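You operate a simulated robot arm through the tools that you are given. There is no shell and no other tool. Be economical: measure what you need, move in short steps, check, and stop when the job is done.

The job below is to be done with a simulated robot arm. You get a single attempt, and the scene is never put back.

Task
Put one of the wooden blocks from the top of the assembly table on top of the tape roll.

It is judged by the outcome, as a careful person would: the job done as asked, and still so three seconds after it is handed in. It fails if anything else is knocked over, pushed out of place, dropped, spilled or broken.

Robot
A 7-joint arm with a two-finger parallel gripper, fixed in place. Base frame: the origin is at the foot of the arm, x ahead of it, y to its left, z up; the work surface is at about z = 0.76. Units: m, rad, N and s.
With the tool pointing down near the work surface it reaches from about 0.2 to 0.68 m from the base axis. Its first joint turns from -1.152 to 1.152 rad. Payload 2.4 kg.
Tool frame: the origin (TCP) lies between the finger pads and is the grasp point; the fingertips stand 0.03 m ahead of it; z points along the fingers, y is the line along which they close. The gripper opens to 0.094 m. The fingers are 0.028 m wide and 0.01 m thick; the gripper's body (0.05 by 0.096 m) begins 0.055 m behind the TCP.
Orientation is that of the tool frame in the base frame, as a unit quaternion [x, y, z, w]. With the fingers straight down and closing along the base's y, the tool's x points along the base's -x, its y along +y and its z along -z.

Tools
- The arm moves only by the tool apply_moves. Its argument "targets" is a list of rows, each a list of 7 numbers: the shift along the tool's x, y, z in units of 25 mm (1.0 is 25 mm), then the turn, a rotation vector about the tool's x, y, z in units of 8 degrees (1.0 is 8 degrees), then the opening, from 0 (shut) to 1 (fully open). In form: [[x, y, z, ax, ay, az, hand], ...]. A call has 1 to 12 rows; each row shifts and turns the commanded pose from where the row before left it, along the tool's axes as they then stand. A call with a number of a shift or a turn outside -1 to 1 is refused whole. Each row takes 0.2 s and may step no farther than 0.05 m and 0.15 rad from the row before; otherwise, or with a gripper value out of range, the whole call is refused. A pose out of reach is approached as far as the arm can. The call stops where the force on the tool passes 40 N (or 10 N more than at its start, if that is more) or the arm is blocked; 0.2 s more then pass. Each finger travels about 0.153 m/s and halts on what it meets, pressing with about 27 N; the grip force reading is that of the motor and also rises with nothing between the fingers. The clock runs only during rows and for 0.2 s after the last one: add rows that do not move to give the fingers time. The reply holds the time, the measured pose of the TCP, the force on the tool along the base axes, the opening and the grip force, in the units named above and with some noise.
- Cameras (640 x 400 px; columns grow to the right, rows downward): "scene" is fixed at [0.0196, 0.4603, 1.4473]; the picture's right is [-0.89, -0.45, 0.00], its down [-0.24, 0.48, -0.84] and it looks along [0.38, -0.75, -0.54] (base axes); focal length 311 px, centre (320, 200). "wrist" rides on the gripper at [-0.037, 0, -0.058] in the tool frame; the picture's right is [0.00, -1.00, 0.00], its down [0.97, 0.00, -0.24] and it looks along [0.24, 0.00, 0.97] (tool axes); focal length 218 px, centre (320, 200).
- get_image(camera): a new picture of that camera. It takes no simulated time.
- probe_pixels(camera, pixels): for up to 12 pixels [column, row] of the newest picture of that camera ("zoom" is the newest enlarged one), the place [x, y, z] in the base frame of the surface seen there, good to about 0.003 m. It takes no simulated time.
- inspect(camera, box): a new picture of the part [left, top, right, bottom] of that camera's present view, enlarged. It takes no simulated time.
- hand_in(): hands the job in; it is judged then, once.

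Go step by step. Measure first, check grasps and placings, and put right what went wrong. The budget is 60 turns and 22 pictures, counting those below and the enlarged ones. Unless the task says otherwise, let go and move clear before handing in, and close with one line.

The tools are called after ">>>" as a command line: name --pt "numbers of a row" for each row, then --argument value for the rest, lists and objects as JSON in quotes. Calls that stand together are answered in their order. apply_moves: Moves the arm, as the interface text tells. Its arguments: {"type":"object","properties":{"targets":{"type":"array"}},"required":["targets"]} The other tools are called the same way: get_image (camera) takes a picture; probe_pixels (camera, pixels) gives the place of the surface under pixels of a picture; inspect (camera, box) takes an enlarged picture of a part of a camera's view; hand_in () hands the job in.

At the start:

```text
time: 0.0
tool_pos: [0.2515, -0.3169, 1.0204]
tool_rot: [0.001, 1.0, 0.0, 0.0]
contact_force: [0.2, 0.3, 0.5]
opening: 0.0942
grasp_force: 0.1
```

scene: 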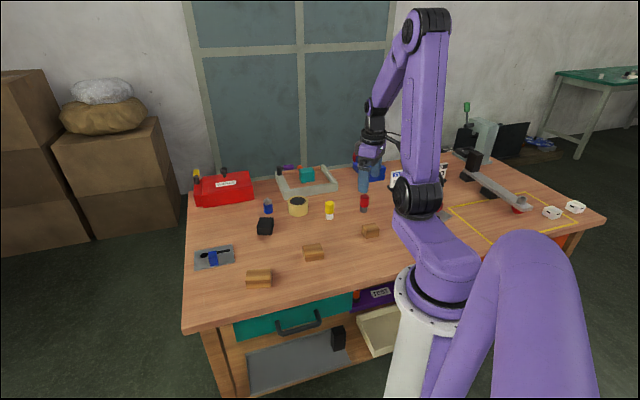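
wrist: 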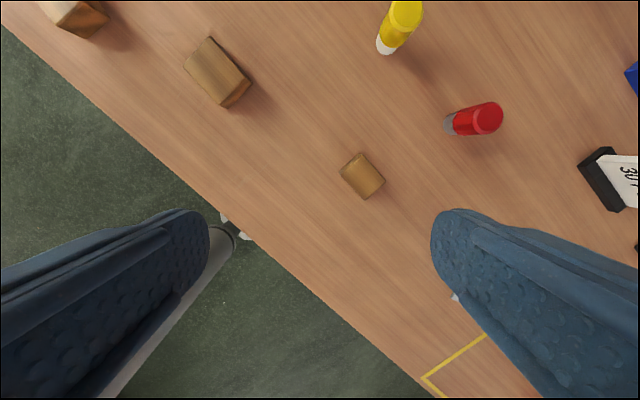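

The scene shows three wooden blocks near (259,278), (313,252) and (370,230), and what looks like the tape roll near (298,206). I'll enlarge that part to confirm.

>>> inspect --camera "scene" --box '[230, 170, 400, 290]'

>>> probe_pixels --camera "wrist" --pixels '[[358, 172], [345, 177], [361, 156], [383, 178], [367, 197], [212, 72], [209, 40], [249, 82], [228, 106], [186, 67]]'

```text
3.33 times, centred on (315, 230) of scene
```

zoom: 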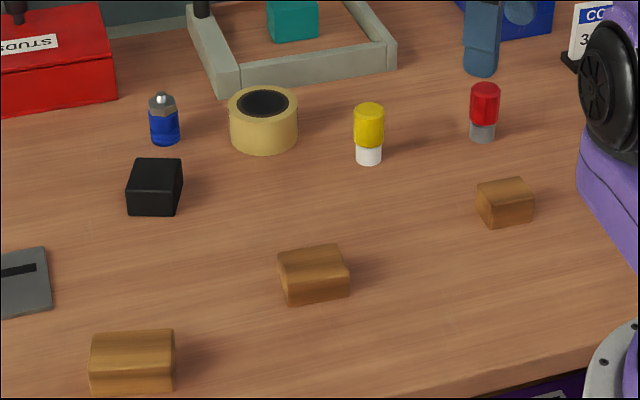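

```text
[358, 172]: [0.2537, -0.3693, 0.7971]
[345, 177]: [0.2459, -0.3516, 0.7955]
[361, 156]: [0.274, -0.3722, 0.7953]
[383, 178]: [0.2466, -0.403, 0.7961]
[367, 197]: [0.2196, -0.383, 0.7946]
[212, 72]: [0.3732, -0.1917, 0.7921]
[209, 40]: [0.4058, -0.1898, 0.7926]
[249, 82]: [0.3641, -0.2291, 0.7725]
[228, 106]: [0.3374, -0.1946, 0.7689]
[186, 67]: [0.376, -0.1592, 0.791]
```

The tape roll is the tan ring at zoom (264,120), dark inside. I'll probe the ring and the blocks.

>>> probe_pixels --camera "zoom" --pixels '[[233, 105], [294, 105], [263, 122], [263, 89], [263, 103], [263, 150], [480, 190], [505, 190], [528, 185], [310, 262], [285, 260], [338, 255]]'

>>> inspect --camera "wrist" --box '[160, 0, 420, 220]'

```text
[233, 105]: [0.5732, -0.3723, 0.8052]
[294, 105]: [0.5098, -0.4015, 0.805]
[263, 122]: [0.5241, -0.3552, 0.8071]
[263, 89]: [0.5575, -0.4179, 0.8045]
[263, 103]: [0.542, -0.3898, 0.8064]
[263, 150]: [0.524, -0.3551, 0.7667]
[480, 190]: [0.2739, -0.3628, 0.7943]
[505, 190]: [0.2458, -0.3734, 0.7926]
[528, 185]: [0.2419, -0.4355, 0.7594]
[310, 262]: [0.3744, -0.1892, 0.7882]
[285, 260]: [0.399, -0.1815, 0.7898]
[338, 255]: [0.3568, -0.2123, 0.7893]
```

```text
1.82 times, centred on (290, 110) of wrist
```

zoom: 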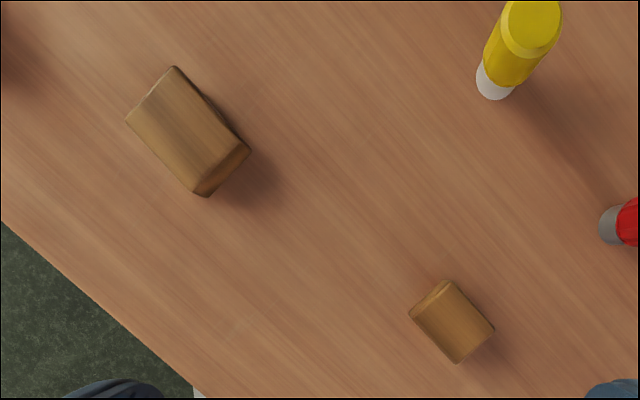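

The roll is centred near (0.541, -0.387), with its top at z 0.806, and its centre reads solid. The middle block is about 0.057 by 0.043, so it would span the roll well. I'll probe its outline at zoom (173,66), (125,120), (195,190) and (245,148).

>>> probe_pixels --camera "zoom" --pixels '[[172, 72], [130, 120], [193, 188], [235, 146], [185, 130], [160, 95], [210, 165], [155, 150], [215, 110], [220, 180], [246, 152], [206, 193]]'

```text
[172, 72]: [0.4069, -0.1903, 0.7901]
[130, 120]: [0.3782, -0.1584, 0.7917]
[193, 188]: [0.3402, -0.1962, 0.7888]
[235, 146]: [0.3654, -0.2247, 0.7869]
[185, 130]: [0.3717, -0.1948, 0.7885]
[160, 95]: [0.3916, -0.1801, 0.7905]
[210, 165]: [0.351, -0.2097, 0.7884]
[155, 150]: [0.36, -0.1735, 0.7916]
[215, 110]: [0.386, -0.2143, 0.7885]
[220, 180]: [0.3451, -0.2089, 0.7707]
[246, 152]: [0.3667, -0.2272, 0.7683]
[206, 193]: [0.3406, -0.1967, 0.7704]
```

The middle block's top centre is (0.373, -0.192, 0.789), and its long axis is about 42° from x. I'll move above it and turn the closing axis across its width.

>>> apply_moves --pt "-0.808 0.83 0.9 0 0 0 1" --pt "-0.808 0.83 0.9 0 0 0 1" --pt "-0.808 0.83 0.9 0 0 0 1" --pt "-0.808 0.83 0.9 0 0 0 1" --pt "-0.808 0.83 0.9 0 0 0 1" --pt "-0.808 0.83 0.9 0 0 0 1" --pt "0 0 0 0 0 -0.883 1" --pt "0 0 0 0 0 -0.883 1" --pt "0 0 0 0 0 -0.883 1" --pt "0 0 0 0 0 -0.883 1" --pt "0 0 0 0 0 -0.883 1" --pt "0 0 0 0 0 -0.883 1"

>>> get_image --camera "wrist"

```text
time: 2.6
tool_pos: [0.3734, -0.1936, 0.8842]
tool_rot: [-0.361, 0.932, 0.0, 0.0]
contact_force: [0.3, 0.1, -0.8]
opening: 0.0941
grasp_force: 0.0
```

```text
17 pictures are left
```

wrist: 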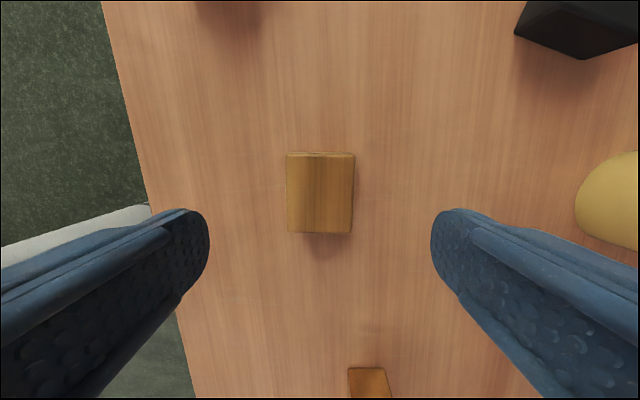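

The block is square to the fingers at (320,192). I'll probe its edges once before going down.

>>> probe_pixels --camera "wrist" --pixels '[[290, 190], [351, 190], [320, 159], [320, 229], [320, 192], [240, 192]]'

```text
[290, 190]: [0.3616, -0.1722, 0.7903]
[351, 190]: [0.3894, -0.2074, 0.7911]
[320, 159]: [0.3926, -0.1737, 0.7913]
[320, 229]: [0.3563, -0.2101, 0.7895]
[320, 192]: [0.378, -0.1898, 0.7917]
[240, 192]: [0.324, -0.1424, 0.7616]
```

The block's centre is within 3 mm of the TCP, and the table is at z 0.761. I'll go down to TCP z of about 0.796 and close.

>>> apply_moves --pt "-0.1 0 0.88 0 0 0 1" --pt "0 0 0.88 0 0 0 1" --pt "0 0 0.88 0 0 0 1" --pt "0 0 0.88 0 0 0 1" --pt "0 0 0 0 0 0 1" --pt "0 0 0 0 0 0 0.6" --pt "0 0 0 0 0 0 0.3" --pt "0 0 0 0 0 0 0.1" --pt "0 0 0 0 0 0 0.1"

```text
time: 4.6
tool_pos: [0.3754, -0.1921, 0.7999]
tool_rot: [-0.361, 0.933, 0.0, 0.0]
contact_force: [0.0, -0.6, 0.3]
opening: 0.049
grasp_force: 27.2
```

The fingers stopped at an opening of 0.049 with 27 N, so the block is held. I'll lift it and look.

>>> apply_moves --pt "0 0 -0.5 0 0 0 0.1" --pt "0 0 -1 0 0 0 0.1" --pt "0 0 -1 0 0 0 0.1" --pt "0 0 -1 0 0 0 0.1" --pt "0 0 -1 0 0 0 0.1" --pt "0 0 0 0 0 0 0.1"

>>> get_image --camera "wrist"

>>> get_image --camera "scene"

```text
time: 6.0
tool_pos: [0.3731, -0.1904, 0.9095]
tool_rot: [-0.361, 0.933, 0.001, 0.0]
contact_force: [-1.3, 0.7, -0.6]
opening: 0.0492
grasp_force: 26.8
```

```text
16 pictures are left
```

wrist: 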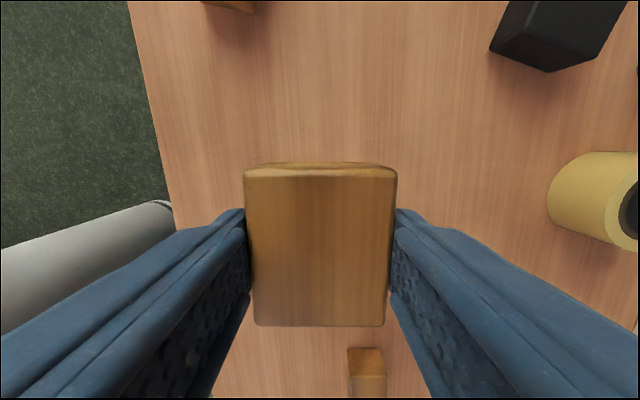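

```text
15 pictures are left
```

scene: 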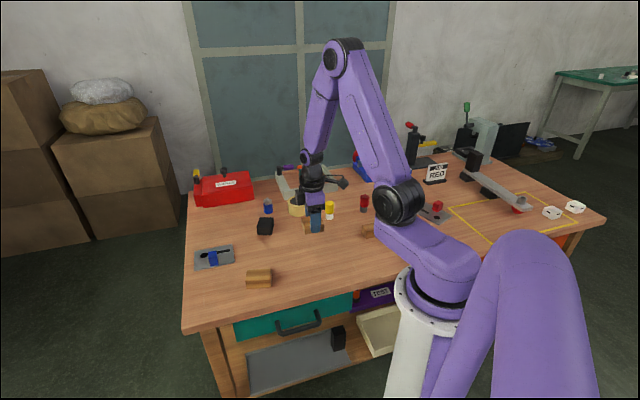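

The block is held level, seen in the wrist view at (245–397, 165–325). I'll check where it sits in the grip, then carry it sideways at this height.

>>> probe_pixels --camera "wrist" --pixels '[[320, 172], [320, 320], [250, 220], [390, 220], [320, 240]]'

>>> apply_moves --pt "0.03 -0.94 0 0 0 0 0.1" --pt "0.03 -0.94 0 0 0 0 0.1" --pt "0.03 -0.94 0 0 0 0 0.1" --pt "0.03 -0.94 0 0 0 0 0.1" --pt "0.03 -0.94 0 0 0 0 0.1" --pt "0.03 -0.94 0 0 0 0 0.1" --pt "0.03 -0.94 0 0 0 0 0.1" --pt "0.03 -0.94 0 0 0 0 0.1" --pt "0.03 -0.94 0 0 0 0 0.1" --pt "0.03 -0.94 0 0 0 0 0.1" --pt "0.03 -0.94 0 0 0 0 0.1" --pt "0 0 0 0 0 0 0.1"

>>> get_image --camera "wrist"

>>> inspect --camera "scene" --box '[230, 150, 390, 250]'

```text
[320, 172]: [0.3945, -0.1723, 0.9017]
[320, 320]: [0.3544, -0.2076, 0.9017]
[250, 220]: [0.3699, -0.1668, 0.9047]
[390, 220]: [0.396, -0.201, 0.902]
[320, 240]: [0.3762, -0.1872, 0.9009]
```

```text
time: 8.6
tool_pos: [0.5414, -0.3871, 0.9081]
tool_rot: [-0.361, 0.933, 0.0, 0.0]
contact_force: [0.5, 0.1, -0.4]
opening: 0.0489
grasp_force: 27.4
```

```text
14 pictures are left
```

wrist: 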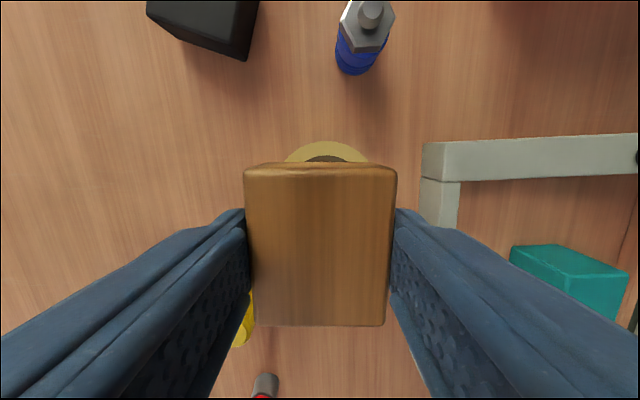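

```text
4.00 times, centred on (310, 200) of scene
```

zoom: 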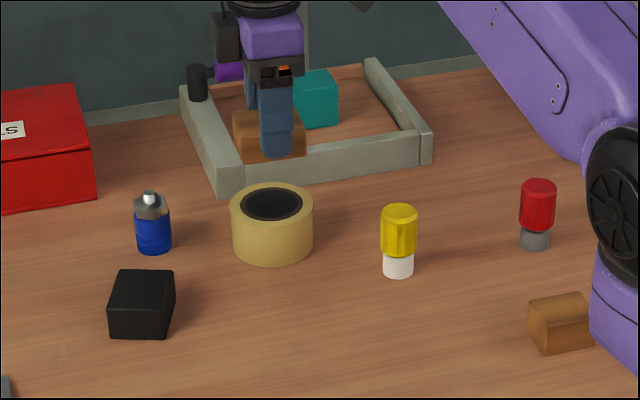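

The block is above the roll, whose rim shows at wrist (326,150), and the frame corner is near the right finger at (430,180). I'll probe both.

>>> probe_pixels --camera "wrist" --pixels '[[326, 145], [326, 152], [295, 158], [360, 158], [427, 150], [424, 185], [440, 210], [245, 325], [326, 159]]'

>>> probe_pixels --camera "zoom" --pixels '[[235, 208], [309, 208], [272, 224], [272, 188], [272, 205], [230, 165], [300, 152], [270, 205]]'

```text
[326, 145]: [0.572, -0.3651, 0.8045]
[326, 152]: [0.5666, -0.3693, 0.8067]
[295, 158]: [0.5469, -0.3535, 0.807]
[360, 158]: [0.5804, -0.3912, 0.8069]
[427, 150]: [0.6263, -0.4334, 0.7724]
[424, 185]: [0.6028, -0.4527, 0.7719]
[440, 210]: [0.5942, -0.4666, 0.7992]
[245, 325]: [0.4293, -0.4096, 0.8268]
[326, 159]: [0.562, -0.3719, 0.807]
```

```text
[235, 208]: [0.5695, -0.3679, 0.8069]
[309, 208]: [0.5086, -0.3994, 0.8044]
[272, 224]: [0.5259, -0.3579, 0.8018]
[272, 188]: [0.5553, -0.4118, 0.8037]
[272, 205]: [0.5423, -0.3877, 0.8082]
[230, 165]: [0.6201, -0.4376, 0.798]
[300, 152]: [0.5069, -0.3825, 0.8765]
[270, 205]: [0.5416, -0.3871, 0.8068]
```

The roll's centre is confirmed near (0.542, -0.387), and the frame's top at 0.80 stays below the fingertips. I'll lower to just above contact.

>>> apply_moves --pt "0 0 0.8 0 0 0 0.1" --pt "0 0 0.8 0 0 0 0.1" --pt "0 0 0.5 0 0 0 0.1" --pt "0 0 0.2 0 0 0 0.1" --pt "0 0 0 0 0 0 0.1" --pt "0 0 0 0 0 0 0.1"

>>> inspect --camera "scene" --box '[260, 170, 340, 220]'

```text
time: 10.0
tool_pos: [0.5434, -0.3878, 0.8521]
tool_rot: [-0.361, 0.933, 0.001, 0.0]
contact_force: [-0.6, 0.3, -0.2]
opening: 0.0487
grasp_force: 26.5
```

```text
8.00 times, centred on (300, 195) of scene
```

zoom: 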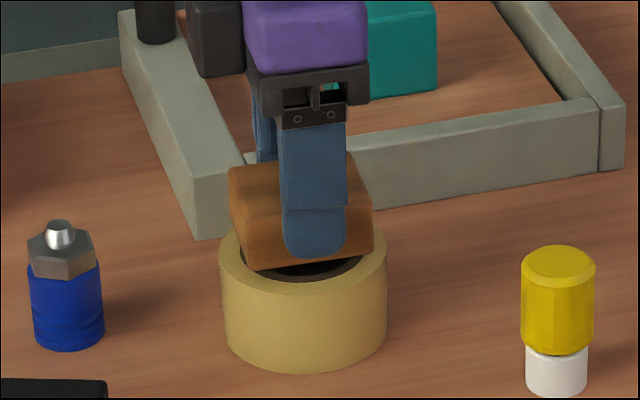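

The block hovers a few millimetres above the ring and is centred. I'll ease it down.

>>> apply_moves --pt "0 0 0.06 0 0 0 0.1" --pt "0 0 0.06 0 0 0 0.1" --pt "0 0 0.06 0 0 0 0.1" --pt "0 0 0 0 0 0 0.1"

```text
time: 11.0
tool_pos: [0.5427, -0.3879, 0.8478]
tool_rot: [-0.361, 0.933, 0.0, 0.001]
contact_force: [0.7, -1.1, -0.9]
opening: 0.0487
grasp_force: 27.0
```

There's no contact yet at z 0.848, so I'll go a bit lower.

>>> apply_moves --pt "0 0 0.05 0 0 0 0.1" --pt "0 0 0 0 0 0 0.1"

>>> apply_moves --pt "0 0 0.05 0 0 0 0.1" --pt "0 0 0 0 0 0 0.1"

```text
time: 11.6
tool_pos: [0.5444, -0.3871, 0.8473]
tool_rot: [-0.361, 0.933, -0.001, 0.0]
contact_force: [-0.5, -0.3, -1.1]
opening: 0.0492
grasp_force: 27.3
```

```text
time: 12.2
tool_pos: [0.5446, -0.3877, 0.8463]
tool_rot: [-0.361, 0.933, 0.0, -0.001]
contact_force: [0.0, 0.7, -1.1]
opening: 0.0489
grasp_force: 27.2
```

There's still no clear contact at z 0.846, so I'll keep going in small steps.

>>> apply_moves --pt "0 0 0.05 0 0 0 0.1" --pt "0 0 0 0 0 0 0.1"

>>> apply_moves --pt "0 0 0.05 0 0 0 0.1" --pt "0 0 0 0 0 0 0.1"

>>> inspect --camera "scene" --box '[260, 170, 340, 220]'

```text
time: 12.8
tool_pos: [0.5447, -0.3883, 0.8443]
tool_rot: [-0.361, 0.933, 0.0, 0.001]
contact_force: [-0.4, 0.0, 1.7]
opening: 0.0488
grasp_force: 27.2
```

```text
time: 13.4
tool_pos: [0.5442, -0.3884, 0.8445]
tool_rot: [-0.361, 0.933, -0.001, 0.001]
contact_force: [0.7, -1.3, 7.3]
opening: 0.0491
grasp_force: 27.3
```

```text
8.00 times, centred on (300, 195) of scene
```

zoom: 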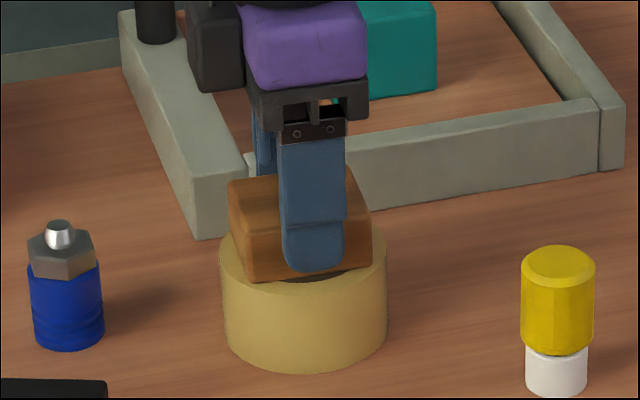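

The upward force rose to 7 N, so the block is resting on the roll. I'll open the fingers gently and rise straight up.

>>> apply_moves --pt "0 0 -0.04 0 0 0 0.5" --pt "0 0 0 0 0 0 0.65" --pt "0 0 0 0 0 0 0.8" --pt "0 0 0 0 0 0 0.8" --pt "0 0 -0.5 0 0 0 0.8" --pt "0 0 -1 0 0 0 0.8" --pt "0 0 -1 0 0 0 0.8" --pt "0 0 -1 0 0 0 0.8" --pt "0 0 -1 0 0 0 0.8" --pt "0 0 0 0 0 0 0.8"

>>> inspect --camera "scene" --box '[220, 150, 380, 250]'

>>> get_image --camera "wrist"

```text
time: 15.6
tool_pos: [0.5431, -0.3884, 0.9567]
tool_rot: [-0.36, 0.933, 0.0, 0.0]
contact_force: [-0.1, -0.3, 0.0]
opening: 0.0748
grasp_force: 0.1
```

```text
4.00 times, centred on (300, 200) of scene
```

zoom: 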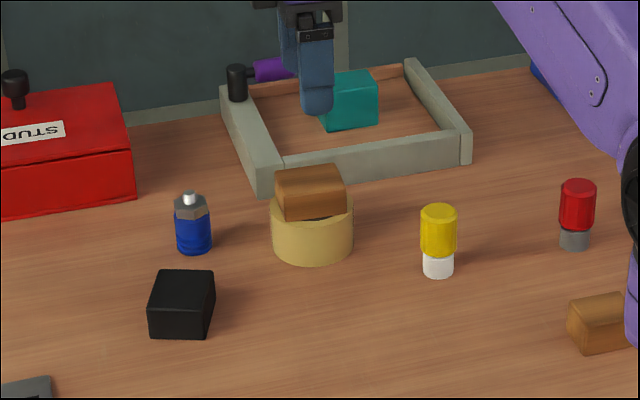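

```text
9 pictures are left
```

wrist: 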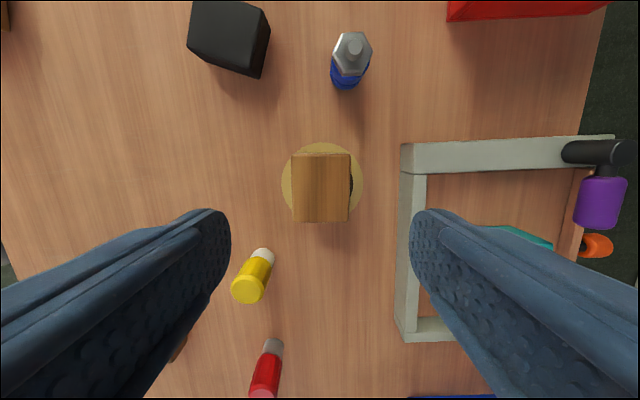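

The block sits level and centred on the roll at wrist (321,187), and nothing nearby has moved. The gripper is clear, so I'll hand in.

>>> hand_in

```text
The job is handed in.
```

The middle wooden block from the assembly table is now resting level on top of the tape roll, the gripper is clear, and I saw nothing else disturbed in the final pictures.
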